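You operate a simulated robot arm through the tools that you are given. There is no shell and no other tool. Be economical: measure what you need, move in short steps, check, and stop when the job is done.

You run a simulated two-armed robot. Do the job below in one go: nothing can be reset, and whatever is moved stays where it is left.

Task
Fetch the cover from the top of the grey table and set it in the brown cured carton. Put the blue roll on the shelf of the powder bench. Take the cowl on the top of the grey table and put it away on the top of the cool down rack. Take the yellow card from the top of the grey table and leave it on the top of the spares bench. Put the white pad from the top of the grey table on top of the brown carton on the top of the grey table. Put the green wheel from the top of the grey table on the coiled chain there. Take the blue cartridge and leave it on the top of the cool down rack. Hold the job tub on the top of the grey table steady with one hand and put the pin from the top of the grey table in it with the other. Shut the red bin lid that stands open. Take the grey wheel and leave it on the top of the cool down rack. Take the yellow wheel from the top of the boards table and leave it on the orange disc there. Do these in any order. Set down upright: blue roll, yellow card, blue cartridge.

Only the result counts: the job must be done as asked and must still hold three seconds after the hand-in. Knocking over, shifting, dropping, spilling or breaking anything else fails it. Lids that push on must go on centred and level and be pressed home; caps that screw on are set level and turned clockwise until they are tight.

Robot
Two 7-joint arms with fingered hands on one trunk, on a base that drives. Base frame: it is fixed to the floor where the robot stands at the start and does not move with it; the origin is under the middle of the robot, x ahead of it, y to its left, z up. Readings come in m, degrees, newtons and seconds.
The left shoulder is at the start at [0.07, 0.157, 1.214], the right one opposite. With the tool pointing down near the work surface each hand reaches from about 0.1 to 0.88 m from the robot's upright axis, wherever it stands, measured 20 degrees to its own side. Places, roughly: blue cartridge (6x6x12 cm) [2.5, 0.2, 0.9]; blue roll (5x5x10 cm) [0.6, 0.1, 0.8]; carton [2.75, 0, 0.75]; coiled chain (13x13x3 cm) [2.1, 0, 0.8]; cover (11x6x6 cm) [0.5, 0, 0.8]; cowl (10x10x9 cm) [1.2, -0.1, 0.8]; cured carton [0.75, 0, 0.75]; green wheel (8x8x5 cm) [2.3, 0.1, 0.8]; grey wheel (8x8x5 cm) [-1.6, 4.8, 0.9]; job tub [1.25, 0, 0.75]; orange disc [16, 1, 0.75]; pin (4x4x9 cm) [2.5, -0.1, 0.9]; red bin lid [2.5, -1.9, 0.9]; shelf of the powder bench [2.9, -1.7, 0.2]; top of the cool down rack [-1.5, 1.6, 0.9]; top of the spares bench [3.8, -1.7, 0.8]; white pad (5x6x5 cm) [2.2, 0.5, 0.8]; yellow card (5x4x8 cm) [1.9, 0.2, 0.8]; yellow wheel (7x7x3 cm) [16.1, 0.9, 0.8]. Payload 5 kg a hand.
The tool frame of a hand sits at the grasp point between the pads (the TCP): z along the fingers, y along the line on which they close. The tips reach 0.031 m beyond it. The gripper opens to 0.156 m. The gripper's body begins 0.088 m behind the TCP. The gripper is a hand of 4 fingers: y runs from the thumb to the fingers, the wrist lies at [0, 0, -0.249] in the tool frame.
Orientation is that of the tool frame in the base frame, as [roll, pitch, yaw] about the fixed x, y, z axes, in that order (R = Rz(yaw) Ry(pitch) Rx(roll)). With the fingers straight down and closing along the base's y, the tool's x points along the base's -x, its y along +y and its z along -z.

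Tools
- The arms move only by the tool step_arm. It takes "left_motion", "right_motion" or both (then of equal length, played together; a hand with none holds still); each is text: rows parted by semicolons, each of 6 numbers parted by spaces: the shift along the tool's x, y, z in m, then the turn, a rotation vector about the tool's x, y, z in rad. In form: dx dy dz rx ry rz; .... A call has 1 to 8 rows; each row is the pose to reach, as a shift and turn from the pose commanded when the call began, along the tool's axes at that moment. A row lasts 0.2 s, in which the tool goes at most 0.05 m and 8.6 degrees; a call with a longer step from one row to the next is refused whole. Where a pose cannot be reached the arm comes as near as it can. A force on the tool above 40 N (or 10 N above the force at the start of the call, whichever is more), or a blocked arm, ends the call early, and 0.2 s more pass. In this call time passes only in rows, and 0.2 s behind the last. It gives the time, the measured TCP pose, the force on the tool (base axes), the opening and the grip force at its end, in the units of the frame above (readings bear some noise), with the torque about the TCP (base axes, N m) and any sound that the robot's microphone picked up, and new pictures: "views" is both (left out), scene, wrist or none (wrist: the cameras of the hands that moved).
- Cameras (640 x 400 px; columns grow to the right, rows downward): "scene" is now at [0.1321, 0.0013, 1.4272]; the picture's right is [0.02, -1.00, 0.00], its down [-0.73, -0.01, -0.69] and it looks along [0.69, 0.01, -0.73] (base axes); focal length 264 px, centre (320, 200). "left" rides on the left gripper at [-0.072, 0.002, -0.111] in its tool frame; the picture's right is [-0.02, -1.00, 0.00], its down [0.84, -0.02, -0.54] and it looks along [0.54, -0.01, 0.84] (tool axes); focal length 234 px, centre (320, 200). "right" rides on the right gripper at [0.072, 0.002, -0.111] in its tool frame; the picture's right is [-0.02, 1.00, 0.00], its down [-0.84, -0.02, -0.54] and it looks along [-0.54, -0.01, 0.84] (tool axes); focal length 234 px, centre (320, 200). There is no depth. A picture from a camera that has moved, and an enlarged one, comes with that camera's place and axes in the base frame and with its lens.
- move_column(by): slides the trunk up (or, below 0, down) by that many m; the arms and the scene camera ride with it, the base frame stays. It gives what a move gives, with no picture.
- steer(legs): drives the robot by 1 to 6 legs, each [ahead, turn to the left] in m and degrees, along the robot's own axes; the way and the turn of a leg run together, so that a leg with both is an arc; at most 1.5 m and 180 degrees a leg. The arms and the cameras ride along, it lands a little off, and it stops where it bumps. It gives what a move gives, and a new picture of the scene camera.
- move_fingers(finger1, finger2, finger3, thumb_bend, hand): sets how far each is bent, from 0 (flat) to 100 (curled in); at 30 the hand is open as for a grip, at 70 the pads meet at the TCP. One left out holds its place. A second passes; each finger stops where it meets its share of the squeeze, and holds until it gets a number again. It is the only way to open and close the hand. It gives what a move gives, with no picture; readings hold the bend of each and the force on the fingers (four entries, about 0 where the hand has none), thumb and palm.
- pan_tilt(pan, tilt): turns the head with the scene camera to pan (to the left, within 86 degrees either way) and tilt (down, from -29 to 69), counted from straight ahead of the robot. It gives what a move gives, and a new picture of the scene camera.
- close_up(camera, box): a new picture of the part [left, top, right, bottom] of that camera's present view, enlarged. It takes no simulated time.
- hand_in(): hands the job in; it is judged then, once.

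Go step by step. Nothing tells you exact positions but the pictures and the camera data: compare them with the known pose of the tool, close in by small moves and look again before you grip or let go. The budget is 535 turns and 360 pictures, counting those below and the enlarged ones. Unless the task says otherwise, let go and move clear before handing in, and close with one line.

The tools are called after "Emit:" by a JSON object that holds its "name" and its "arguments". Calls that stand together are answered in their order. step_arm: Moves the arms, as the interface text tells. Its arguments: {"type":"object","properties":{"left_motion":{"type":"string"},"right_motion":{"type":"string"},"views":{"type":"string","enum":["both","scene","wrist","none"]}},"required":[]} The other tools are called the same way: move_column (by) slides the trunk up or down; move_fingers (finger1, finger2, finger3, thumb_bend, hand) moves the fingers one by one; steer (legs) drives the base; pan_tilt (pan, tilt) turns the head that bears the scene camera; close_up (camera, box) takes an enlarged picture of a part of a camera's view; hand_in () hands the job in.

At the start:

```text
time_s: 0.0
left_tool_pos: [0.5982, 0.3208, 1.0384]
left_tool_rot: [180.0, 0.1, 180.0]
left_ft_force: [-0.6, 0.2, -0.6]
left_torque: [0.0, -0.01, -0.02]
left_opening: 0.1559
left_grip_force: 0.0
left_shape: jaw
left_bend: [30.0, 30.0, 30.0, 30.0]
left_finger forces: [0.0, 0.0, 0.0, 0.0, 0.1, 0.1]
right_tool_pos: [0.4778, -0.2385, 1.103]
right_tool_rot: [180.0, -0.1, -180.0]
right_ft_force: [0.4, 0.2, -0.2]
right_torque: [-0.05, -0.06, 0.02]
right_opening: 0.1561
right_grip_force: 0.1
right_shape: jaw
right_bend: [30.0, 30.0, 30.0, 30.0]
right_finger forces: [0.0, 0.0, 0.0, 0.0, 0.0, 0.0]
trunk travel left (down, up): [-0.6, 0.34]
robot x, y, heading: [0.0023, 0.0003, 0.0]
head pan, tilt: [0.9, 46.5]
```

scene: 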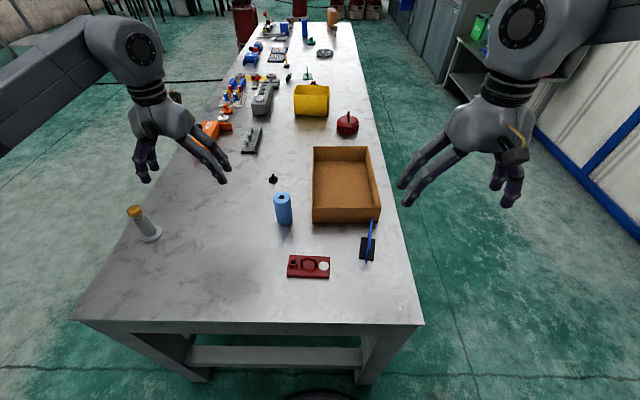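
right: 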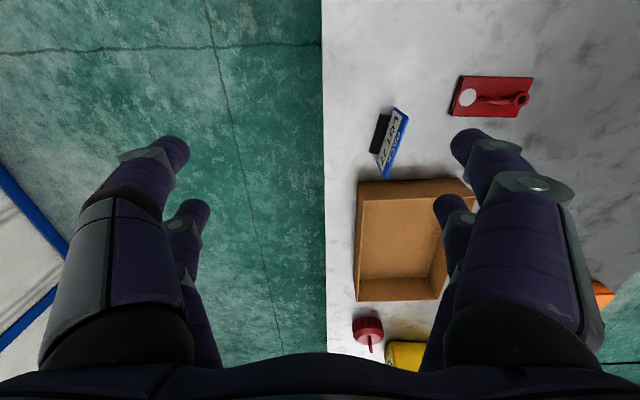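
left: 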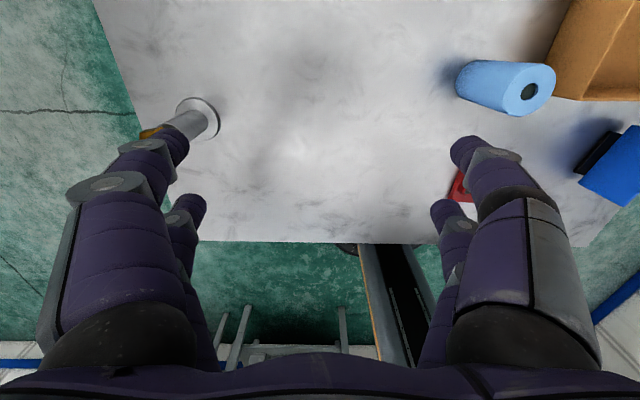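

I see the grey table ahead with the cured carton, blue roll and a red handled plate near its end. I'll enlarge the views to identify the parts.

Emit:
{"name": "close_up", "arguments": {"camera": "scene", "box": [240, 130, 400, 290]}}

Emit:
{"name": "close_up", "arguments": {"camera": "scene", "box": [200, 0, 380, 150]}}

```text
2.50 times, centred on (320, 210) of scene
camera zoom: at [0.1321, 0.0013, 1.4272], right [0.02, -1.0, 0.0], down [-0.73, -0.01, -0.69], along [0.69, 0.01, -0.73], focal length 660 px, centre (320, 175)
```

zoom: 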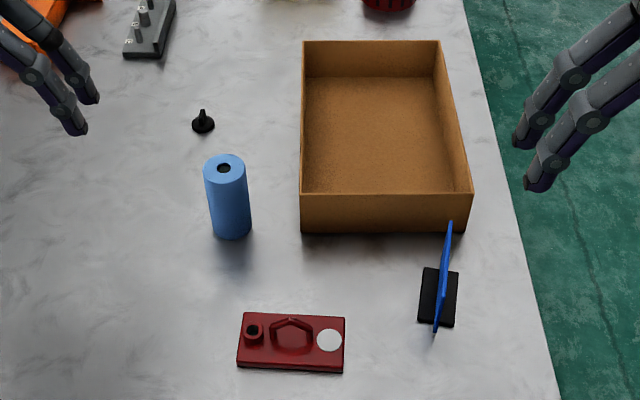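

```text
2.67 times, centred on (290, 75) of scene
camera zoom: at [0.1321, 0.0013, 1.4272], right [0.02, -1.0, 0.0], down [-0.73, -0.01, -0.69], along [0.69, 0.01, -0.73], focal length 705 px, centre (400, 533)
```

zoom: 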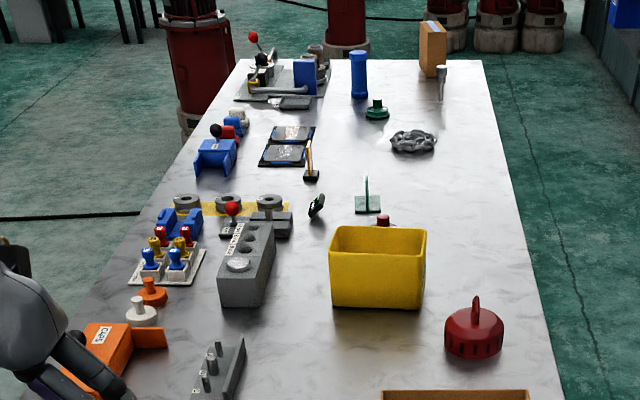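

Emit:
{"name": "close_up", "arguments": {"camera": "right", "box": [430, 50, 550, 125]}}

Emit:
{"name": "close_up", "arguments": {"camera": "scene", "box": [270, 240, 350, 290]}}

```text
5.33 times, centred on (490, 88) of right
camera zoom: at [0.4072, -0.2352, 1.2137], right [0.02, 1.0, 0.0], down [0.84, -0.02, 0.54], along [0.54, -0.01, -0.84], focal length 1249 px, centre (-587, 800)
```

zoom: 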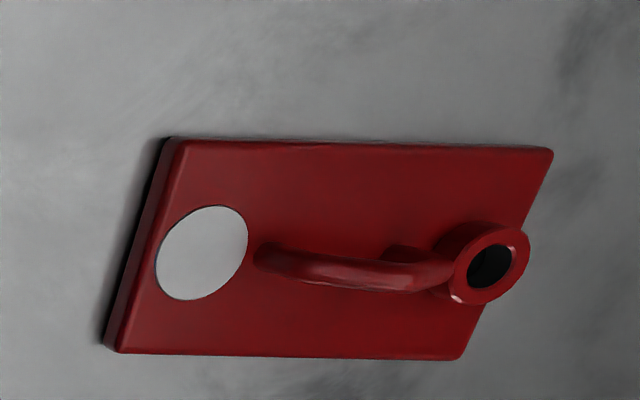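

```text
8.00 times, centred on (310, 265) of scene
camera zoom: at [0.1321, 0.0013, 1.4272], right [0.02, -1.0, 0.0], down [-0.73, -0.01, -0.69], along [0.69, 0.01, -0.73], focal length 2114 px, centre (400, -320)
```

zoom: 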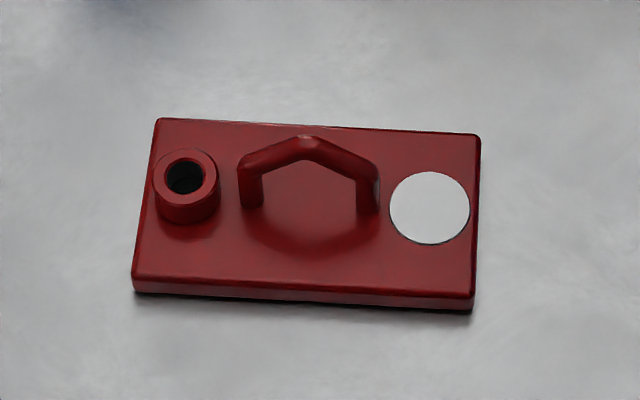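

The cover is the red plate with the small handle along y, at about [0.48, 0.04]. I'll swing the right hand over it, turning it so that it closes along x.

Emit:
{"name": "step_arm", "arguments": {"right_motion": "0 0.034 0.01 0 0 -0.147; 0 0.068 0.02 0 0 -0.294; 0 0.102 0.03 0 0 -0.441; 0 0.136 0.04 0 0 -0.588; 0 0.17 0.05 0 0 -0.735; 0 0.204 0.06 0 0 -0.882; 0 0.238 0.07 0 0 -1.029; 0 0.27 0.08 0 0 -1.176", "views": "wrist"}}

```text
time_s: 1.8
left_tool_pos: [0.5989, 0.3207, 1.0394]
left_tool_rot: [180.0, -0.1, -179.9]
left_ft_force: [0.6, 0.6, -0.5]
left_torque: [0.01, 0.0, -0.01]
left_opening: 0.1558
left_grip_force: 0.0
left_shape: jaw
left_bend: [30.0, 30.0, 30.0, 30.0]
left_finger forces: [0.0, 0.0, 0.0, 0.0, 0.0, 0.0]
right_tool_pos: [0.4721, 0.0065, 1.0257]
right_tool_rot: [180.0, 0.1, -112.6]
right_ft_force: [0.2, 0.0, 0.4]
right_torque: [0.02, -0.02, 0.02]
right_opening: 0.156
right_grip_force: 0.1
right_shape: jaw
right_bend: [30.0, 30.0, 30.0, 30.0]
right_finger forces: [0.0, 0.1, 0.0, 0.1, 0.0, 0.0]
right hand out of reach, approached as far as the arm can: row 8
trunk travel left (down, up): [-0.6, 0.34]
robot x, y, heading: [0.0026, -0.0027, -0.2]
head pan, tilt: [0.9, 46.5]
camera right: at [0.4431, -0.0593, 1.137], right [-0.91, 0.41, 0.0], down [0.34, 0.76, 0.55], along [0.22, 0.5, -0.84], focal length 234 px, centre (320, 200)
```

right: 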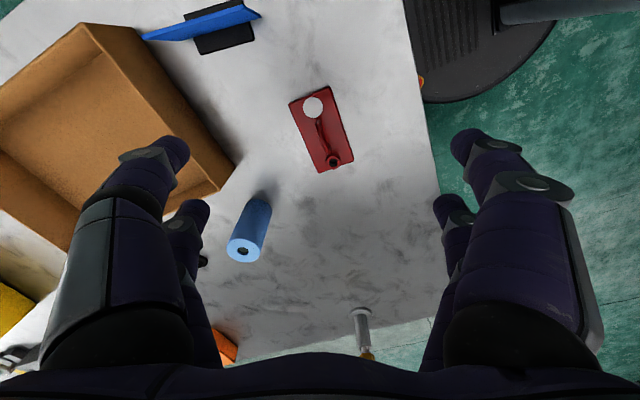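

The right hand ran short across the middle. I'll turn the base a little to the left to bring the cover onto its side.

Emit:
{"name": "steer", "arguments": {"legs": [[0, 20]]}}

```text
time_s: 3.3
left_tool_pos: [0.4511, 0.5072, 1.0388]
left_tool_rot: [-180.0, 0.0, -159.8]
left_ft_force: [0.0, 0.2, -0.5]
left_torque: [0.0, 0.0, -0.01]
left_opening: 0.1561
left_grip_force: 0.0
left_shape: jaw
left_bend: [30.0, 30.0, 30.0, 30.0]
left_finger forces: [0.0, 0.0, 0.0, 0.0, 0.0, 0.1]
right_tool_pos: [0.4408, 0.1685, 1.0264]
right_tool_rot: [-180.0, 0.3, -92.5]
right_ft_force: [-0.5, -0.1, 0.0]
right_torque: [-0.04, 0.02, -0.01]
right_opening: 0.156
right_grip_force: 0.0
right_shape: jaw
right_bend: [30.0, 30.0, 30.0, 30.0]
right_finger forces: [0.0, 0.0, 0.0, 0.1, 0.1, 0.0]
trunk travel left (down, up): [-0.6, 0.34]
robot x, y, heading: [-0.0014, -0.0027, 20.1]
head pan, tilt: [0.9, 46.5]
camera scene: at [0.1237, 0.0462, 1.4272], right [0.36, -0.93, 0.0], down [-0.68, -0.26, -0.69], along [0.64, 0.25, -0.73], focal length 264 px, centre (320, 200)
```

scene: 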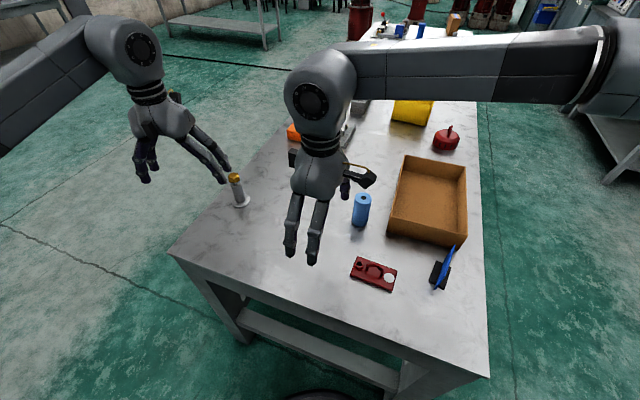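

Emit:
{"name": "step_arm", "arguments": {"right_motion": "0.03 -0.01 0.02 0 0 0; 0.065 -0.022 0.04 0 0 0; 0.1 -0.034 0.06 0 0 0; 0.13 -0.045 0.08 0 0 0"}}

```text
time_s: 4.3
left_tool_pos: [0.4522, 0.506, 1.0393]
left_tool_rot: [-179.9, 0.0, -159.7]
left_ft_force: [0.2, -0.6, 0.3]
left_torque: [0.01, -0.02, -0.01]
left_opening: 0.1557
left_grip_force: 0.0
left_shape: jaw
left_bend: [30.0, 30.0, 30.0, 30.0]
left_finger forces: [0.1, 0.0, 0.0, 0.0, 0.0, 0.1]
right_tool_pos: [0.4798, 0.0354, 0.9454]
right_tool_rot: [179.9, 0.4, -92.4]
right_ft_force: [0.8, -0.6, -0.2]
right_torque: [0.05, 0.01, -0.05]
right_opening: 0.1558
right_grip_force: 0.0
right_shape: jaw
right_bend: [30.0, 30.0, 30.0, 30.0]
right_finger forces: [0.1, 0.0, 0.0, 0.0, 0.1, 0.0]
trunk travel left (down, up): [-0.6, 0.34]
robot x, y, heading: [0.0005, 0.0007, 20.0]
head pan, tilt: [0.9, 46.5]
camera scene: at [0.1239, 0.0446, 1.4272], right [0.36, -0.93, 0.0], down [-0.68, -0.26, -0.69], along [0.64, 0.25, -0.73], focal length 264 px, centre (320, 200)
camera right: at [0.4765, -0.0359, 1.056], right [-1.0, 0.07, 0.0], down [0.06, 0.83, 0.55], along [0.04, 0.55, -0.84], focal length 234 px, centre (320, 200)
```

scene: 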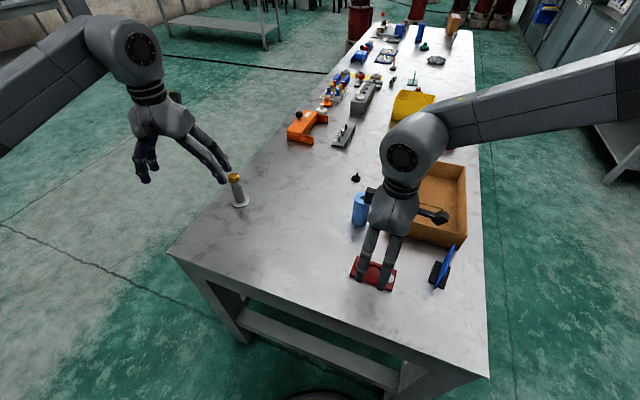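
right: 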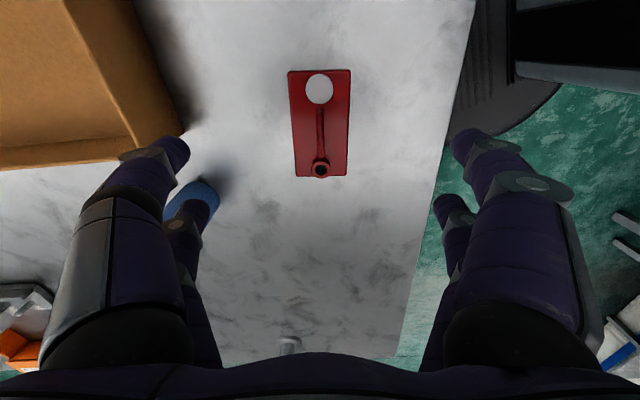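

Emit:
{"name": "step_arm", "arguments": {"right_motion": "0 0 0.04 0 0 0; 0 0 0.07 0 0 0; 0 0 0.092 0 0 0", "views": "wrist"}}

```text
time_s: 5.1
left_tool_pos: [0.4534, 0.5087, 1.0389]
left_tool_rot: [-180.0, 0.1, -159.8]
left_ft_force: [0.4, -0.6, 0.7]
left_torque: [0.02, 0.02, 0.01]
left_opening: 0.1559
left_grip_force: 0.0
left_shape: jaw
left_bend: [30.0, 30.0, 30.0, 30.0]
left_finger forces: [0.0, 0.0, 0.0, 0.1, 0.0, 0.0]
right_tool_pos: [0.4797, 0.0372, 0.8542]
right_tool_rot: [180.0, 0.1, -92.4]
right_ft_force: [0.8, -0.3, -0.1]
right_torque: [-0.03, -0.03, -0.03]
right_opening: 0.1558
right_grip_force: 0.1
right_shape: jaw
right_bend: [30.0, 30.0, 30.0, 30.0]
right_finger forces: [0.0, 0.0, 0.0, 0.0, 0.0, 0.0]
trunk travel left (down, up): [-0.6, 0.34]
robot x, y, heading: [0.0037, 0.0022, 20.0]
head pan, tilt: [0.9, 46.5]
camera right: at [0.4761, -0.0338, 0.9648], right [-1.0, 0.07, 0.0], down [0.06, 0.83, 0.55], along [0.04, 0.55, -0.84], focal length 234 px, centre (320, 200)
```

right: 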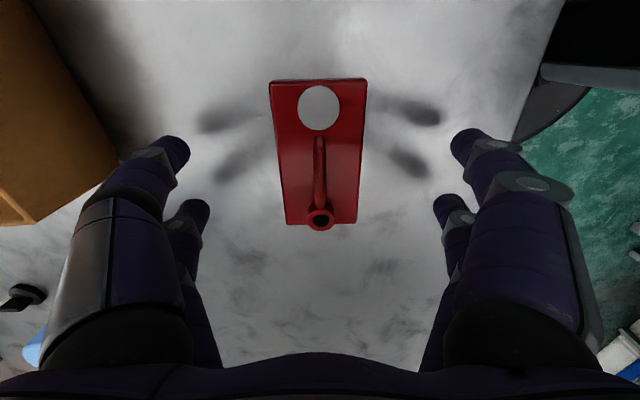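

Emit:
{"name": "step_arm", "arguments": {"right_motion": "0 0 0.009 0 0 0", "views": "none"}}

Emit:
{"name": "move_fingers", "arguments": {"hand": "right", "finger1": 72, "finger2": 72, "finger3": 72, "thumb_bend": 72}}

Emit:
{"name": "close_up", "arguments": {"camera": "right", "box": [160, 20, 480, 320]}}

```text
time_s: 5.5
left_tool_pos: [0.4517, 0.5075, 1.0385]
left_tool_rot: [180.0, 0.0, -159.8]
left_ft_force: [0.0, 0.1, -0.9]
left_torque: [0.01, 0.04, -0.01]
left_opening: 0.1562
left_grip_force: 0.1
left_shape: jaw
left_bend: [30.0, 30.0, 30.0, 30.0]
left_finger forces: [0.0, 0.0, 0.1, 0.0, 0.1, 0.0]
right_tool_pos: [0.4809, 0.037, 0.845]
right_tool_rot: [-179.9, 0.2, -92.6]
right_ft_force: [0.3, 0.1, 0.0]
right_torque: [0.0, 0.0, -0.02]
right_opening: 0.1558
right_grip_force: 0.1
right_shape: jaw
right_bend: [30.0, 30.0, 30.0, 30.0]
right_finger forces: [0.0, 0.0, 0.1, 0.1, 0.0, 0.0]
trunk travel left (down, up): [-0.6, 0.34]
robot x, y, heading: [0.002, 0.0025, 20.2]
head pan, tilt: [0.9, 46.5]
```

```text
time_s: 6.5
left_tool_pos: [0.4515, 0.5083, 1.0391]
left_tool_rot: [179.9, 0.0, -159.7]
left_ft_force: [-0.7, -1.3, -0.4]
left_torque: [0.0, -0.01, 0.01]
left_opening: 0.156
left_grip_force: 0.3
left_shape: jaw
left_bend: [30.0, 30.0, 30.0, 30.0]
left_finger forces: [0.1, 0.0, 0.0, 0.0, 0.1, 0.0]
right_tool_pos: [0.4806, 0.0375, 0.8477]
right_tool_rot: [-179.9, 0.2, -92.6]
right_ft_force: [8.0, -0.9, 25.9]
right_torque: [0.03, 0.01, -0.03]
right_opening: 0.0398
right_grip_force: 36.3
right_shape: fingers
right_bend: [57.0, 57.0, 60.0, 66.0]
right_finger forces: [24.0, 19.0, 12.4, 0.1, 16.5, 0.0]
trunk travel left (down, up): [-0.6, 0.34]
robot x, y, heading: [0.0022, -0.0003, 19.9]
head pan, tilt: [0.9, 46.5]
```

```text
1.33 times, centred on (320, 170) of right
camera zoom: at [0.4763, -0.0337, 0.9574], right [-1.0, 0.07, 0.0], down [0.06, 0.83, 0.55], along [0.04, 0.55, -0.84], focal length 312 px, centre (320, 240)
```

zoom: 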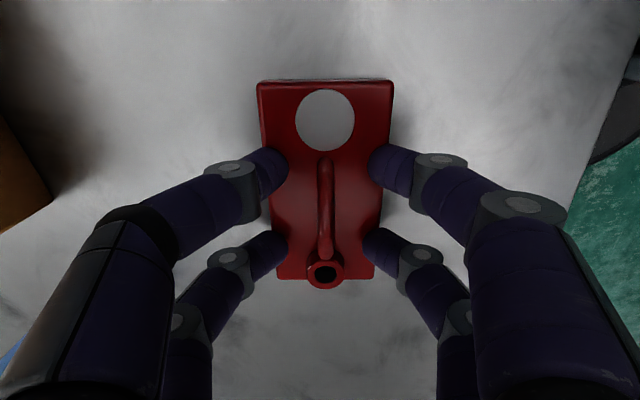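

The fingertips met the plate top on their arc before the handle. I'll open a little, raise, and close again higher.

Emit:
{"name": "move_fingers", "arguments": {"hand": "right", "finger1": 48, "finger2": 48, "finger3": 48, "thumb_bend": 52}}

Emit:
{"name": "step_arm", "arguments": {"right_motion": "0 0 -0.014 0 0 0", "views": "none"}}

Emit:
{"name": "move_fingers", "arguments": {"hand": "right", "finger1": 75, "finger2": 75, "finger3": 75, "thumb_bend": 75}}

Emit:
{"name": "close_up", "arguments": {"camera": "right", "box": [160, 20, 480, 320]}}

```text
time_s: 7.5
left_tool_pos: [0.4487, 0.5071, 1.0398]
left_tool_rot: [-179.9, 0.1, -159.8]
left_ft_force: [0.3, -0.3, 0.1]
left_torque: [-0.02, -0.01, -0.03]
left_opening: 0.1559
left_grip_force: 0.0
left_shape: jaw
left_bend: [30.0, 30.0, 30.0, 30.0]
left_finger forces: [0.0, 0.1, 0.0, 0.0, 0.1, 0.2]
right_tool_pos: [0.4784, 0.0362, 0.846]
right_tool_rot: [-179.8, 0.2, -92.5]
right_ft_force: [-6.8, 1.7, 25.1]
right_torque: [-0.45, -0.42, -0.13]
right_opening: 0.0643
right_grip_force: 12.7
right_shape: fingers
right_bend: [48.0, 48.0, 48.0, 58.0]
right_finger forces: [0.0, 0.0, 0.0, 0.0, 25.8, 0.1]
trunk travel left (down, up): [-0.6, 0.34]
robot x, y, heading: [-0.0005, 0.0014, 19.9]
head pan, tilt: [0.9, 46.5]
```

```text
time_s: 7.9
left_tool_pos: [0.452, 0.507, 1.0379]
left_tool_rot: [179.9, 0.0, -159.9]
left_ft_force: [0.9, -0.5, 0.7]
left_torque: [0.0, -0.01, 0.0]
left_opening: 0.1559
left_grip_force: 0.1
left_shape: jaw
left_bend: [30.0, 30.0, 30.0, 30.0]
left_finger forces: [0.0, 0.0, 0.0, 0.0, 0.0, 0.1]
right_tool_pos: [0.4808, 0.0356, 0.8579]
right_tool_rot: [179.9, 0.1, -92.5]
right_ft_force: [0.1, 0.0, -0.1]
right_torque: [0.03, 0.01, -0.02]
right_opening: 0.0803
right_grip_force: 0.0
right_shape: fingers
right_bend: [48.0, 48.0, 48.0, 52.0]
right_finger forces: [0.1, 0.0, 0.1, 0.0, 0.1, 0.1]
trunk travel left (down, up): [-0.6, 0.34]
robot x, y, heading: [-0.0015, -0.001, 20.0]
head pan, tilt: [0.9, 46.5]
```

```text
time_s: 8.9
left_tool_pos: [0.4527, 0.5073, 1.0385]
left_tool_rot: [179.9, 0.0, -159.8]
left_ft_force: [1.0, 0.0, -0.1]
left_torque: [0.01, 0.0, 0.02]
left_opening: 0.156
left_grip_force: 0.0
left_shape: jaw
left_bend: [30.0, 30.0, 30.0, 30.0]
left_finger forces: [0.0, 0.1, 0.1, 0.0, 0.0, 0.0]
right_tool_pos: [0.4795, 0.0368, 0.8595]
right_tool_rot: [-180.0, 0.2, -92.5]
right_ft_force: [-0.5, -0.4, 0.2]
right_torque: [0.02, 0.01, 0.03]
right_opening: 0.0029
right_grip_force: 9.9
right_shape: fingers
right_bend: [67.0, 73.0, 73.0, 73.0]
right_finger forces: [4.8, 4.6, 4.2, 0.0, 5.7, 0.0]
trunk travel left (down, up): [-0.6, 0.34]
robot x, y, heading: [0.0017, -0.0, 20.2]
head pan, tilt: [0.9, 46.5]
```

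```text
1.33 times, centred on (320, 170) of right
camera zoom: at [0.4763, -0.034, 0.9698], right [-1.0, 0.07, 0.0], down [0.06, 0.84, 0.55], along [0.04, 0.55, -0.84], focal length 312 px, centre (320, 240)
```

zoom: 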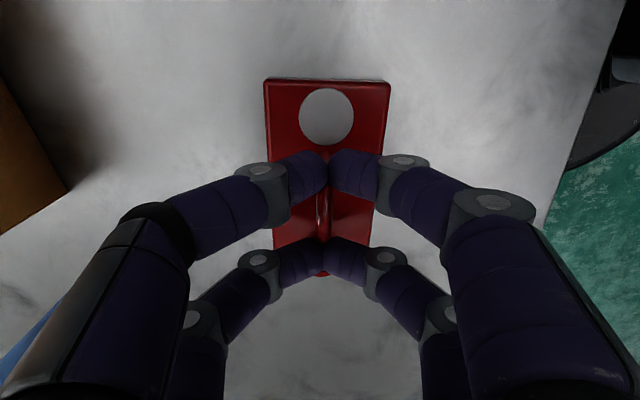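

The two finger rows straddle the handle. I'll shift 23 mm so that one row pinches the handle's middle.

Emit:
{"name": "move_fingers", "arguments": {"hand": "right", "finger1": 50, "finger2": 50, "finger3": 50, "thumb_bend": 50}}

Emit:
{"name": "step_arm", "arguments": {"right_motion": "0.023 0 0.006 0 0 0", "views": "none"}}

Emit:
{"name": "move_fingers", "arguments": {"hand": "right", "finger1": 78, "finger2": 78, "finger3": 78, "thumb_bend": 78}}

Emit:
{"name": "close_up", "arguments": {"camera": "right", "box": [160, 20, 480, 320]}}

```text
time_s: 9.9
left_tool_pos: [0.4522, 0.5077, 1.0392]
left_tool_rot: [-180.0, 0.0, -159.7]
left_ft_force: [0.1, -0.1, -0.2]
left_torque: [-0.03, -0.01, -0.01]
left_opening: 0.1557
left_grip_force: 0.1
left_shape: jaw
left_bend: [30.0, 30.0, 30.0, 30.0]
left_finger forces: [0.0, 0.0, 0.0, 0.1, 0.0, 0.0]
right_tool_pos: [0.4797, 0.0367, 0.8583]
right_tool_rot: [-179.9, 0.3, -92.5]
right_ft_force: [-0.3, 0.4, 0.1]
right_torque: [0.03, 0.03, -0.04]
right_opening: 0.0802
right_grip_force: 0.1
right_shape: fingers
right_bend: [50.0, 50.0, 50.0, 50.0]
right_finger forces: [0.0, 0.1, 0.1, 0.0, 0.0, 0.0]
trunk travel left (down, up): [-0.6, 0.34]
robot x, y, heading: [0.0019, 0.0008, 20.1]
head pan, tilt: [0.9, 46.5]
```

```text
time_s: 10.3
left_tool_pos: [0.4519, 0.5068, 1.0407]
left_tool_rot: [-180.0, 0.1, -159.8]
left_ft_force: [0.8, -0.2, -0.2]
left_torque: [0.03, -0.04, 0.0]
left_opening: 0.1558
left_grip_force: 0.0
left_shape: jaw
left_bend: [30.0, 30.0, 30.0, 30.0]
left_finger forces: [0.0, 0.0, 0.0, 0.1, 0.0, 0.0]
right_tool_pos: [0.4798, 0.0132, 0.8527]
right_tool_rot: [179.9, 0.2, -92.4]
right_ft_force: [-0.6, -0.2, -1.1]
right_torque: [0.03, -0.02, 0.04]
right_opening: 0.0803
right_grip_force: 0.0
right_shape: fingers
right_bend: [50.0, 50.0, 50.0, 50.0]
right_finger forces: [0.0, 0.0, 0.1, 0.0, 0.0, 0.1]
trunk travel left (down, up): [-0.6, 0.34]
robot x, y, heading: [-0.0014, 0.0011, 19.9]
head pan, tilt: [0.9, 46.5]
```

```text
time_s: 11.3
left_tool_pos: [0.4534, 0.506, 1.0395]
left_tool_rot: [-179.9, 0.0, -159.8]
left_ft_force: [0.7, 0.4, 0.1]
left_torque: [0.0, -0.01, -0.02]
left_opening: 0.156
left_grip_force: 0.0
left_shape: jaw
left_bend: [30.0, 30.0, 30.0, 30.0]
left_finger forces: [0.1, 0.0, 0.0, 0.1, 0.0, 0.1]
right_tool_pos: [0.4796, 0.0151, 0.8539]
right_tool_rot: [-179.9, 0.3, -92.4]
right_ft_force: [-0.9, -0.1, -2.7]
right_torque: [-0.05, 0.03, -0.02]
right_opening: 0.0
right_grip_force: 0.1
right_shape: fingers
right_bend: [74.0, 74.0, 75.0, 74.0]
right_finger forces: [0.1, 0.0, 0.0, 0.0, 0.0, 0.0]
trunk travel left (down, up): [-0.6, 0.34]
robot x, y, heading: [0.0011, -0.0004, 20.1]
head pan, tilt: [0.9, 46.5]
```

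```text
1.33 times, centred on (320, 170) of right
camera zoom: at [0.4756, -0.0568, 0.9635], right [-1.0, 0.07, 0.0], down [0.06, 0.84, 0.55], along [0.04, 0.55, -0.84], focal length 312 px, centre (320, 240)
```

zoom: 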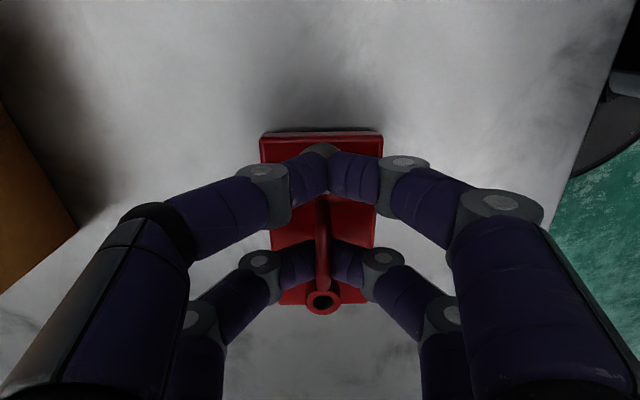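

Only the centre of the hand gave a grip force, so I'll go back to the handle's middle, a little lower than before.

Emit:
{"name": "move_fingers", "arguments": {"hand": "right", "finger1": 52, "finger2": 52, "finger3": 52, "thumb_bend": 52}}

Emit:
{"name": "step_arm", "arguments": {"right_motion": "-0.023 0 0.001 0 0 0", "views": "none"}}

Emit:
{"name": "move_fingers", "arguments": {"hand": "right", "finger1": 80, "finger2": 80, "finger3": 80, "thumb_bend": 80}}

Emit:
{"name": "close_up", "arguments": {"camera": "right", "box": [200, 80, 440, 280]}}

```text
time_s: 12.3
left_tool_pos: [0.452, 0.5084, 1.0395]
left_tool_rot: [-180.0, 0.0, -159.8]
left_ft_force: [0.2, 0.7, 0.3]
left_torque: [0.0, 0.02, -0.03]
left_opening: 0.1556
left_grip_force: 0.1
left_shape: jaw
left_bend: [30.0, 30.0, 30.0, 30.0]
left_finger forces: [0.0, 0.0, 0.0, 0.0, 0.0, 0.1]
right_tool_pos: [0.4788, 0.0128, 0.8517]
right_tool_rot: [180.0, 0.2, -92.5]
right_ft_force: [-0.4, -0.2, -0.3]
right_torque: [-0.03, 0.01, 0.0]
right_opening: 0.0725
right_grip_force: 0.0
right_shape: fingers
right_bend: [52.0, 52.0, 52.0, 52.0]
right_finger forces: [0.1, 0.0, 0.1, 0.0, 0.1, 0.0]
trunk travel left (down, up): [-0.6, 0.34]
robot x, y, heading: [-0.002, -0.0005, 20.3]
head pan, tilt: [0.9, 46.5]
```

```text
time_s: 12.7
left_tool_pos: [0.4526, 0.5096, 1.0385]
left_tool_rot: [-179.9, -0.2, -159.8]
left_ft_force: [0.9, 0.6, -0.5]
left_torque: [0.01, 0.02, 0.0]
left_opening: 0.1557
left_grip_force: 0.0
left_shape: jaw
left_bend: [30.0, 30.0, 30.0, 30.0]
left_finger forces: [0.1, 0.1, 0.0, 0.0, 0.0, 0.1]
right_tool_pos: [0.4809, 0.0377, 0.852]
right_tool_rot: [180.0, 0.1, -92.4]
right_ft_force: [0.0, 0.1, 0.2]
right_torque: [-0.02, 0.02, -0.01]
right_opening: 0.0723
right_grip_force: 0.0
right_shape: fingers
right_bend: [52.0, 52.0, 52.0, 52.0]
right_finger forces: [0.0, 0.0, 0.1, 0.1, 0.0, 0.0]
trunk travel left (down, up): [-0.6, 0.34]
robot x, y, heading: [-0.001, -0.0015, 20.2]
head pan, tilt: [0.9, 46.5]
```

```text
time_s: 13.7
left_tool_pos: [0.452, 0.5067, 1.0392]
left_tool_rot: [180.0, 0.0, -159.8]
left_ft_force: [-0.2, 0.0, -0.2]
left_torque: [0.0, 0.03, 0.0]
left_opening: 0.1555
left_grip_force: 0.0
left_shape: jaw
left_bend: [30.0, 30.0, 30.0, 30.0]
left_finger forces: [0.0, 0.1, 0.0, 0.0, 0.0, 0.0]
right_tool_pos: [0.48, 0.0373, 0.8527]
right_tool_rot: [179.9, 0.2, -92.4]
right_ft_force: [-0.3, -0.7, -1.1]
right_torque: [0.06, 0.04, 0.01]
right_opening: 0.0065
right_grip_force: 18.8
right_shape: fingers
right_bend: [71.0, 71.0, 72.0, 73.0]
right_finger forces: [10.0, 9.9, 7.6, 0.0, 11.2, 0.0]
trunk travel left (down, up): [-0.6, 0.34]
robot x, y, heading: [-0.0023, 0.0022, 20.0]
head pan, tilt: [0.9, 46.5]
```

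```text
2.00 times, centred on (320, 180) of right
camera zoom: at [0.4765, -0.0337, 0.9629], right [-1.0, 0.07, 0.0], down [0.06, 0.84, 0.55], along [0.04, 0.55, -0.84], focal length 468 px, centre (320, 240)
```

zoom: 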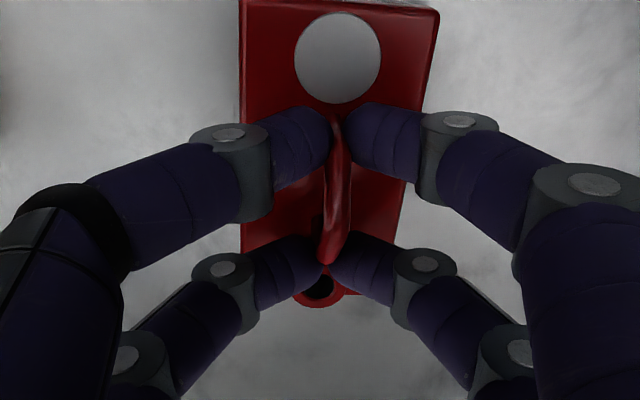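

Emit:
{"name": "move_fingers", "arguments": {"hand": "right", "finger1": 90, "finger2": 90, "finger3": 90, "thumb_bend": 90}}

Emit:
{"name": "step_arm", "arguments": {"right_motion": "0 0 -0.03 0 0 0; 0 0 -0.06 0 0 0; 0 0 -0.1 0 0 0; 0 0 -0.14 0 0 0"}}

```text
time_s: 14.7
left_tool_pos: [0.4518, 0.5073, 1.0397]
left_tool_rot: [180.0, 0.0, -159.7]
left_ft_force: [0.3, 0.0, 1.4]
left_torque: [0.02, 0.03, -0.03]
left_opening: 0.156
left_grip_force: 0.1
left_shape: jaw
left_bend: [30.0, 30.0, 30.0, 30.0]
left_finger forces: [0.0, 0.0, 0.0, 0.0, 0.1, 0.1]
right_tool_pos: [0.4801, 0.0365, 0.8518]
right_tool_rot: [179.9, 0.2, -92.5]
right_ft_force: [0.8, -0.1, 1.1]
right_torque: [-0.2, 0.14, 0.1]
right_opening: 0.0068
right_grip_force: 30.0
right_shape: fingers
right_bend: [72.0, 72.0, 73.0, 82.0]
right_finger forces: [11.2, 14.2, 13.8, 0.0, 20.9, 0.0]
trunk travel left (down, up): [-0.6, 0.34]
robot x, y, heading: [0.0021, -0.0036, 20.3]
head pan, tilt: [0.9, 46.5]
```

```text
time_s: 15.7
left_tool_pos: [0.4513, 0.5074, 1.0399]
left_tool_rot: [-180.0, 0.2, -159.9]
left_ft_force: [-0.5, -0.6, -0.4]
left_torque: [-0.01, -0.07, 0.01]
left_opening: 0.1561
left_grip_force: 0.0
left_shape: jaw
left_bend: [30.0, 30.0, 30.0, 30.0]
left_finger forces: [0.1, 0.0, 0.1, 0.1, 0.0, 0.0]
right_tool_pos: [0.4778, 0.0358, 0.9919]
right_tool_rot: [-180.0, 0.2, -92.5]
right_ft_force: [0.2, 0.1, -2.2]
right_torque: [0.0, -0.05, 0.01]
right_opening: 0.0075
right_grip_force: 28.5
right_shape: fingers
right_bend: [71.0, 72.0, 73.0, 82.0]
right_finger forces: [10.8, 13.8, 12.9, 0.1, 18.9, 0.1]
trunk travel left (down, up): [-0.6, 0.34]
robot x, y, heading: [0.0004, 0.0002, 20.2]
head pan, tilt: [0.9, 46.5]
camera scene: at [0.1221, 0.0459, 1.4272], right [0.36, -0.93, 0.0], down [-0.68, -0.26, -0.69], along [0.64, 0.25, -0.72], focal length 264 px, centre (320, 200)
camera right: at [0.4741, -0.035, 1.1028], right [-1.0, 0.07, 0.0], down [0.06, 0.84, 0.55], along [0.04, 0.55, -0.84], focal length 234 px, centre (320, 200)
```

scene: 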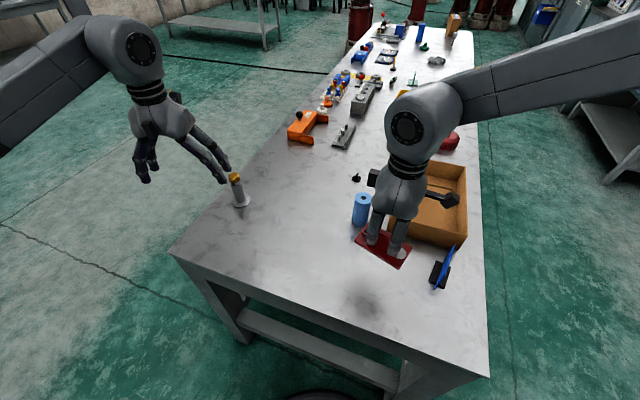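
right: 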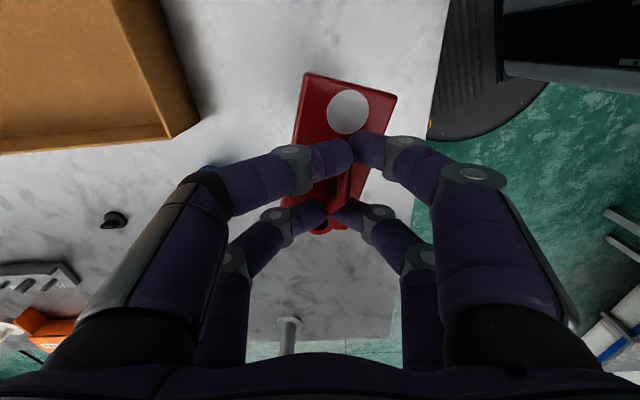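

Lifted. The carton's middle is at about [0.78, -0.067] and its rim at z 0.865; I move over it.

Emit:
{"name": "step_arm", "arguments": {"right_motion": "0.012 -0.04 0 0 0 0; 0.024 -0.08 0 0 0 0; 0.036 -0.12 0 0 0 0; 0.048 -0.16 0 0 0 0; 0.06 -0.2 0 0 0 0; 0.072 -0.24 0 0 0 0; 0.084 -0.28 0 0 0 0; 0.09 -0.306 0 0 0 0"}}

```text
time_s: 17.5
left_tool_pos: [0.4526, 0.5068, 1.038]
left_tool_rot: [-180.0, -0.1, -159.8]
left_ft_force: [-1.3, -0.8, 0.2]
left_torque: [0.0, -0.01, 0.02]
left_opening: 0.1559
left_grip_force: 0.1
left_shape: jaw
left_bend: [30.0, 30.0, 30.0, 30.0]
left_finger forces: [0.0, 0.1, 0.0, 0.0, 0.0, 0.0]
right_tool_pos: [0.7826, -0.0674, 0.99]
right_tool_rot: [179.9, 0.2, -92.4]
right_ft_force: [0.3, -0.4, -2.1]
right_torque: [0.0, 0.0, -0.02]
right_opening: 0.0073
right_grip_force: 27.8
right_shape: fingers
right_bend: [71.0, 72.0, 73.0, 82.0]
right_finger forces: [11.0, 13.2, 12.3, 0.0, 18.1, 0.0]
trunk travel left (down, up): [-0.6, 0.34]
robot x, y, heading: [0.0007, 0.0017, 20.0]
head pan, tilt: [0.9, 46.5]
camera scene: at [0.1251, 0.046, 1.427], right [0.36, -0.93, 0.0], down [-0.68, -0.26, -0.69], along [0.64, 0.25, -0.73], focal length 264 px, centre (320, 200)
camera right: at [0.7793, -0.1381, 1.1014], right [-1.0, 0.07, 0.0], down [0.06, 0.84, 0.55], along [0.03, 0.55, -0.84], focal length 234 px, centre (320, 200)
```

scene: 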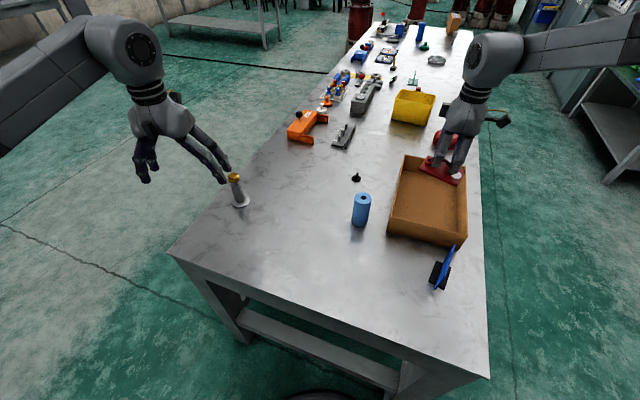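
right: 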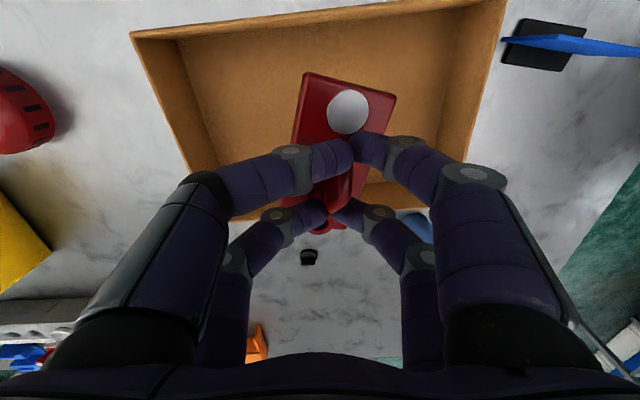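

Emit:
{"name": "step_arm", "arguments": {"right_motion": "0 0 0.045 0 0 0; 0 0 0.09 0 0 0; 0 0 0.12 0 0 0; 0 0 0.13 0 0 0; 0 0 0.134 0 0 0", "views": "wrist"}}

```text
time_s: 18.7
left_tool_pos: [0.4508, 0.5086, 1.0398]
left_tool_rot: [-180.0, 0.0, -159.9]
left_ft_force: [0.0, 0.0, -0.4]
left_torque: [-0.03, -0.02, 0.02]
left_opening: 0.1563
left_grip_force: 0.1
left_shape: jaw
left_bend: [30.0, 30.0, 30.0, 30.0]
left_finger forces: [0.0, 0.1, 0.0, 0.1, 0.1, 0.1]
right_tool_pos: [0.7806, -0.0663, 0.8577]
right_tool_rot: [-179.9, 0.2, -92.5]
right_ft_force: [3.2, -1.5, 4.6]
right_torque: [-0.3, 0.13, 0.14]
right_opening: 0.0077
right_grip_force: 31.3
right_shape: fingers
right_bend: [71.0, 72.0, 73.0, 83.0]
right_finger forces: [11.0, 13.7, 14.3, 0.0, 23.0, 0.0]
trunk travel left (down, up): [-0.6, 0.34]
robot x, y, heading: [-0.0002, -0.0003, 20.1]
head pan, tilt: [0.9, 46.5]
camera right: at [0.778, -0.1373, 0.9688], right [-1.0, 0.07, 0.0], down [0.06, 0.83, 0.55], along [0.04, 0.55, -0.84], focal length 234 px, centre (320, 200)
```

right: 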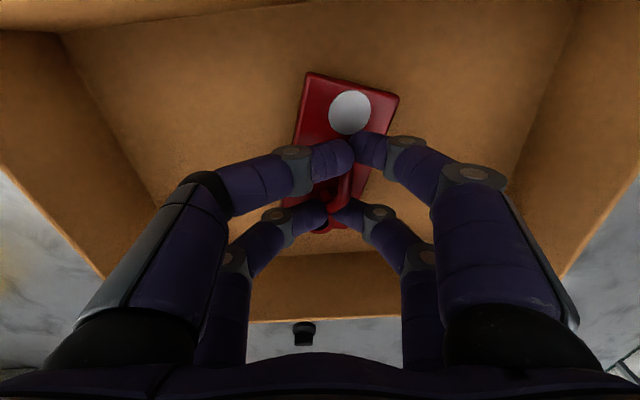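

Contact with the carton floor (about 5 N up). I release and rise.

Emit:
{"name": "move_fingers", "arguments": {"hand": "right", "finger1": 48, "finger2": 48, "finger3": 48, "thumb_bend": 48}}

Emit:
{"name": "step_arm", "arguments": {"right_motion": "0 0 -0.04 0 0 0; 0 0 -0.08 0 0 0; 0 0 -0.12 0 0 0; 0 0 -0.16 0 0 0", "views": "wrist"}}

```text
time_s: 19.7
left_tool_pos: [0.4515, 0.507, 1.0385]
left_tool_rot: [-179.9, 0.0, -159.8]
left_ft_force: [0.1, -0.5, 0.5]
left_torque: [0.0, 0.0, 0.0]
left_opening: 0.1559
left_grip_force: 0.1
left_shape: jaw
left_bend: [30.0, 30.0, 30.0, 30.0]
left_finger forces: [0.0, 0.0, 0.0, 0.0, 0.0, 0.1]
right_tool_pos: [0.7811, -0.0667, 0.858]
right_tool_rot: [180.0, 0.2, -92.5]
right_ft_force: [-0.6, 0.1, 0.0]
right_torque: [-0.01, 0.0, -0.01]
right_opening: 0.0884
right_grip_force: 0.0
right_shape: fingers
right_bend: [48.0, 48.0, 48.0, 48.0]
right_finger forces: [0.0, 0.0, 0.1, 0.1, 0.1, 0.0]
trunk travel left (down, up): [-0.6, 0.34]
robot x, y, heading: [0.0006, -0.0013, 20.1]
head pan, tilt: [0.9, 46.5]
```

```text
time_s: 20.7
left_tool_pos: [0.4509, 0.5058, 1.0392]
left_tool_rot: [-180.0, 0.1, -159.8]
left_ft_force: [0.7, -0.4, -0.4]
left_torque: [-0.02, -0.02, 0.03]
left_opening: 0.1559
left_grip_force: 0.1
left_shape: jaw
left_bend: [30.0, 30.0, 30.0, 30.0]
left_finger forces: [0.0, 0.0, 0.0, 0.0, 0.1, 0.0]
right_tool_pos: [0.7792, -0.0661, 1.0178]
right_tool_rot: [-180.0, 0.1, -92.5]
right_ft_force: [0.3, -0.3, -0.1]
right_torque: [-0.02, -0.02, -0.01]
right_opening: 0.0885
right_grip_force: 0.0
right_shape: fingers
right_bend: [48.0, 48.0, 48.0, 48.0]
right_finger forces: [0.0, 0.0, 0.1, 0.0, 0.0, 0.0]
trunk travel left (down, up): [-0.6, 0.34]
robot x, y, heading: [0.0026, -0.0019, 20.4]
head pan, tilt: [0.9, 46.5]
camera right: at [0.7757, -0.1371, 1.1291], right [-1.0, 0.07, 0.0], down [0.06, 0.84, 0.55], along [0.04, 0.55, -0.84], focal length 234 px, centre (320, 200)
```

right: 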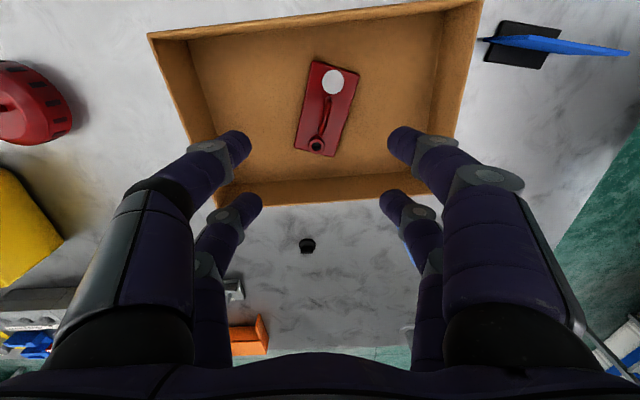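

The cover lies flat in the carton. Next is the blue roll; first I look toward the powder bench to learn how its shelf can be reached.

Emit:
{"name": "pan_tilt", "arguments": {"pan": -50, "tilt": 20}}

Emit:
{"name": "close_up", "arguments": {"camera": "scene", "box": [160, 50, 480, 250]}}

```text
time_s: 21.9
left_tool_pos: [0.4534, 0.5063, 1.0383]
left_tool_rot: [180.0, 0.0, -159.8]
left_ft_force: [-0.4, 0.5, 0.3]
left_torque: [0.02, 0.03, -0.03]
left_opening: 0.1558
left_grip_force: 0.1
left_shape: jaw
left_bend: [30.0, 30.0, 30.0, 30.0]
left_finger forces: [0.1, 0.0, 0.1, 0.0, 0.0, 0.0]
right_tool_pos: [0.7811, -0.066, 1.0166]
right_tool_rot: [-180.0, 0.2, -92.4]
right_ft_force: [-1.0, 0.1, 0.5]
right_torque: [0.0, 0.0, 0.0]
right_opening: 0.0885
right_grip_force: 0.1
right_shape: fingers
right_bend: [48.0, 48.0, 48.0, 48.0]
right_finger forces: [0.1, 0.1, 0.1, 0.0, 0.0, 0.0]
trunk travel left (down, up): [-0.6, 0.34]
robot x, y, heading: [0.0023, 0.0044, 20.0]
head pan, tilt: [-50.0, 20.0]
camera scene: at [0.1299, -0.0289, 1.4679], right [-0.5, -0.87, 0.0], down [-0.3, 0.17, -0.94], along [0.82, -0.47, -0.34], focal length 264 px, centre (320, 200)
```

scene: 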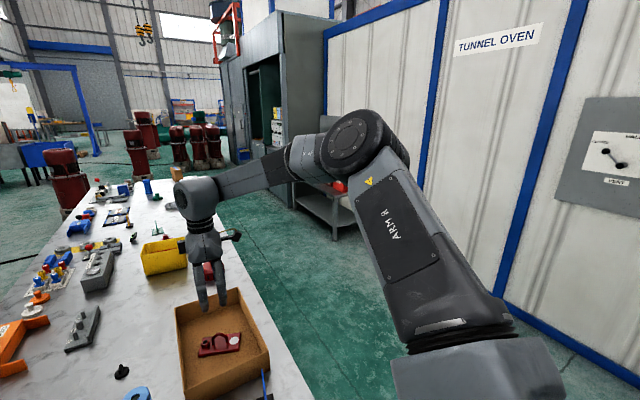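

```text
2.00 times, centred on (320, 150) of scene
camera zoom: at [0.1299, -0.0289, 1.4679], right [-0.5, -0.87, 0.0], down [-0.3, 0.17, -0.94], along [0.82, -0.47, -0.34], focal length 528 px, centre (320, 300)
```

zoom: 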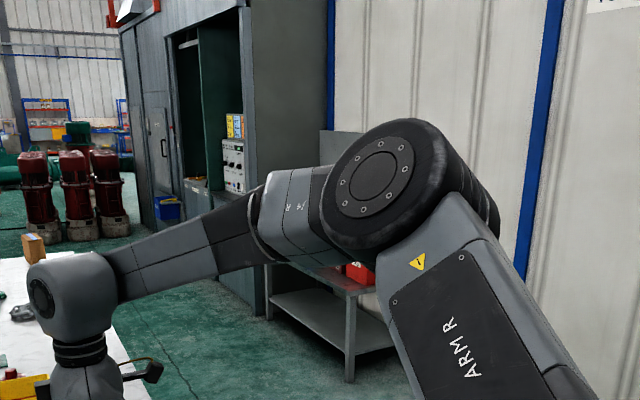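

The powder bench is an open-sided table with a low shelf, so I'll take the roll with the left hand tilted forward. I turn the base back to the right and tilt the hand.

Emit:
{"name": "steer", "arguments": {"legs": [[0, -28]]}}

Emit:
{"name": "move_fingers", "arguments": {"hand": "left", "finger1": 46, "finger2": 46, "finger3": 46, "thumb_bend": 46}}

Emit:
{"name": "step_arm", "arguments": {"left_motion": "0.04 0 -0.01 0 -0.147 0; 0.08 0 -0.02 0 -0.294 0; 0.12 0 -0.03 0 -0.441 0; 0.16 0 -0.04 0 -0.588 0; 0.18 0 -0.05 0 -0.735 0; 0.18 0 -0.05 0 -0.882 0; 0.18 0 -0.05 0 -1.0 0", "views": "wrist"}}

Emit:
{"name": "pan_tilt", "arguments": {"pan": 10, "tilt": 46}}

```text
time_s: 23.7
left_tool_pos: [0.6385, 0.2306, 1.038]
left_tool_rot: [-180.0, 0.0, 171.7]
left_ft_force: [0.3, -0.1, 0.5]
left_torque: [0.04, -0.02, -0.03]
left_opening: 0.1562
left_grip_force: 0.1
left_shape: jaw
left_bend: [30.0, 30.0, 30.0, 30.0]
left_finger forces: [0.0, 0.0, 0.1, 0.0, 0.0, 0.1]
right_tool_pos: [0.6554, -0.4298, 1.018]
right_tool_rot: [-180.0, 0.3, -120.9]
right_ft_force: [-0.1, 0.7, 0.6]
right_torque: [0.0, -0.01, 0.03]
right_opening: 0.0888
right_grip_force: 0.1
right_shape: fingers
right_bend: [48.0, 48.0, 48.0, 48.0]
right_finger forces: [0.0, 0.0, 0.0, 0.0, 0.0, 0.1]
trunk travel left (down, up): [-0.6, 0.34]
robot x, y, heading: [0.0006, 0.0037, -8.3]
head pan, tilt: [-50.0, 20.0]
camera scene: at [0.1005, -0.0863, 1.4679], right [-0.85, -0.53, 0.0], down [-0.18, 0.29, -0.94], along [0.49, -0.8, -0.34], focal length 264 px, centre (320, 200)
```

scene: 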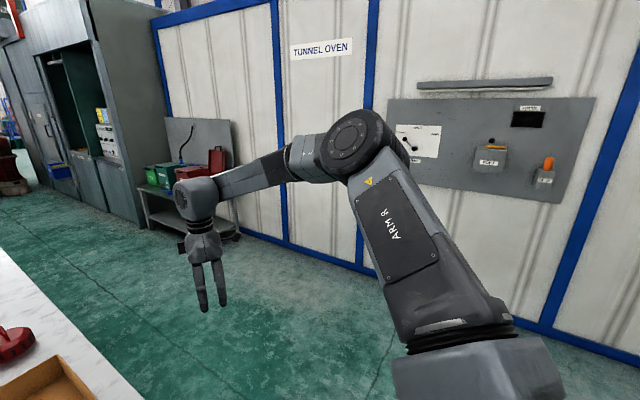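

```text
time_s: 24.7
left_tool_pos: [0.6386, 0.2307, 1.0387]
left_tool_rot: [180.0, 0.0, 171.7]
left_ft_force: [-0.6, 0.5, -0.3]
left_torque: [-0.02, 0.0, 0.03]
left_opening: 0.0976
left_grip_force: 0.0
left_shape: fingers
left_bend: [46.0, 46.0, 46.0, 46.0]
left_finger forces: [0.0, 0.1, 0.1, 0.1, 0.0, 0.1]
right_tool_pos: [0.6553, -0.4306, 1.0178]
right_tool_rot: [179.9, 0.3, -120.9]
right_ft_force: [0.4, -0.1, 0.0]
right_torque: [-0.01, 0.01, -0.01]
right_opening: 0.0889
right_grip_force: 0.1
right_shape: fingers
right_bend: [48.0, 48.0, 48.0, 48.0]
right_finger forces: [0.0, 0.0, 0.1, 0.0, 0.0, 0.0]
trunk travel left (down, up): [-0.6, 0.34]
robot x, y, heading: [0.0033, 0.0012, -8.2]
head pan, tilt: [-50.0, 20.0]
```

```text
time_s: 26.3
left_tool_pos: [0.5472, 0.2883, 1.1178]
left_tool_rot: [-180.0, 55.0, 171.7]
left_ft_force: [0.5, 0.8, 0.5]
left_torque: [0.0, 0.03, -0.06]
left_opening: 0.097
left_grip_force: 0.1
left_shape: fingers
left_bend: [46.0, 46.0, 46.0, 46.0]
left_finger forces: [0.0, 0.0, 0.0, 0.0, 0.1, 0.1]
left hand out of reach, approached as far as the arm can: row 5, 6, 7
right_tool_pos: [0.6561, -0.431, 1.0161]
right_tool_rot: [179.9, 0.1, -121.1]
right_ft_force: [0.5, -0.7, -0.2]
right_torque: [0.01, 0.03, 0.02]
right_opening: 0.0885
right_grip_force: 0.0
right_shape: fingers
right_bend: [48.0, 48.0, 48.0, 48.0]
right_finger forces: [0.1, 0.0, 0.0, 0.0, 0.1, 0.0]
trunk travel left (down, up): [-0.6, 0.34]
robot x, y, heading: [-0.0008, -0.0013, -8.0]
head pan, tilt: [-50.0, 20.0]
camera left: at [0.4977, 0.2986, 1.2402], right [-0.13, -0.99, 0.02], down [-0.92, 0.11, -0.37], along [0.37, -0.07, -0.93], focal length 234 px, centre (320, 200)
```

left: 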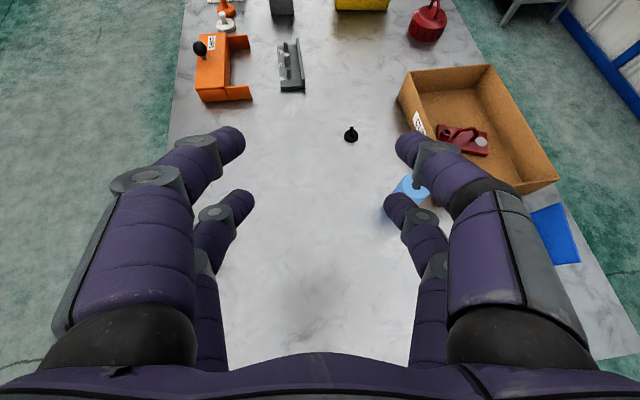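

```text
time_s: 27.6
left_tool_pos: [0.546, 0.2903, 1.1179]
left_tool_rot: [-179.9, 55.1, 171.8]
left_ft_force: [1.1, 1.0, -0.6]
left_torque: [0.0, -0.02, -0.01]
left_opening: 0.0968
left_grip_force: 0.0
left_shape: fingers
left_bend: [46.0, 46.0, 46.0, 46.0]
left_finger forces: [0.0, 0.0, 0.0, 0.1, 0.0, 0.0]
right_tool_pos: [0.6552, -0.4294, 1.0176]
right_tool_rot: [-179.9, 0.2, -120.9]
right_ft_force: [0.5, 0.0, -0.2]
right_torque: [0.03, -0.01, 0.01]
right_opening: 0.0889
right_grip_force: 0.0
right_shape: fingers
right_bend: [48.0, 48.0, 48.0, 48.0]
right_finger forces: [0.0, 0.1, 0.1, 0.0, 0.0, 0.0]
trunk travel left (down, up): [-0.6, 0.34]
robot x, y, heading: [-0.0009, -0.0023, -8.6]
head pan, tilt: [10.0, 46.0]
camera scene: at [0.1319, -0.0045, 1.4279], right [0.03, -1.0, 0.0], down [-0.72, -0.02, -0.69], along [0.69, 0.02, -0.72], focal length 264 px, centre (320, 200)
```

scene: 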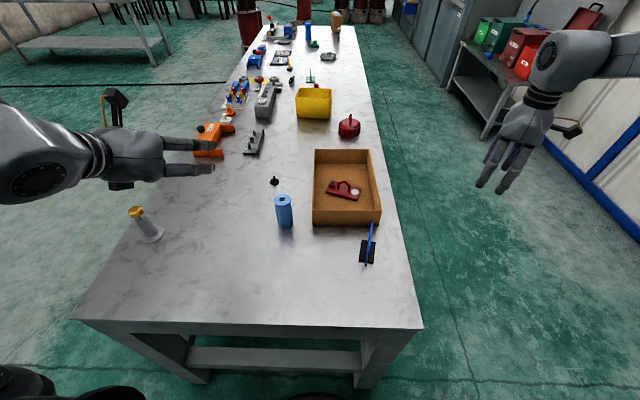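

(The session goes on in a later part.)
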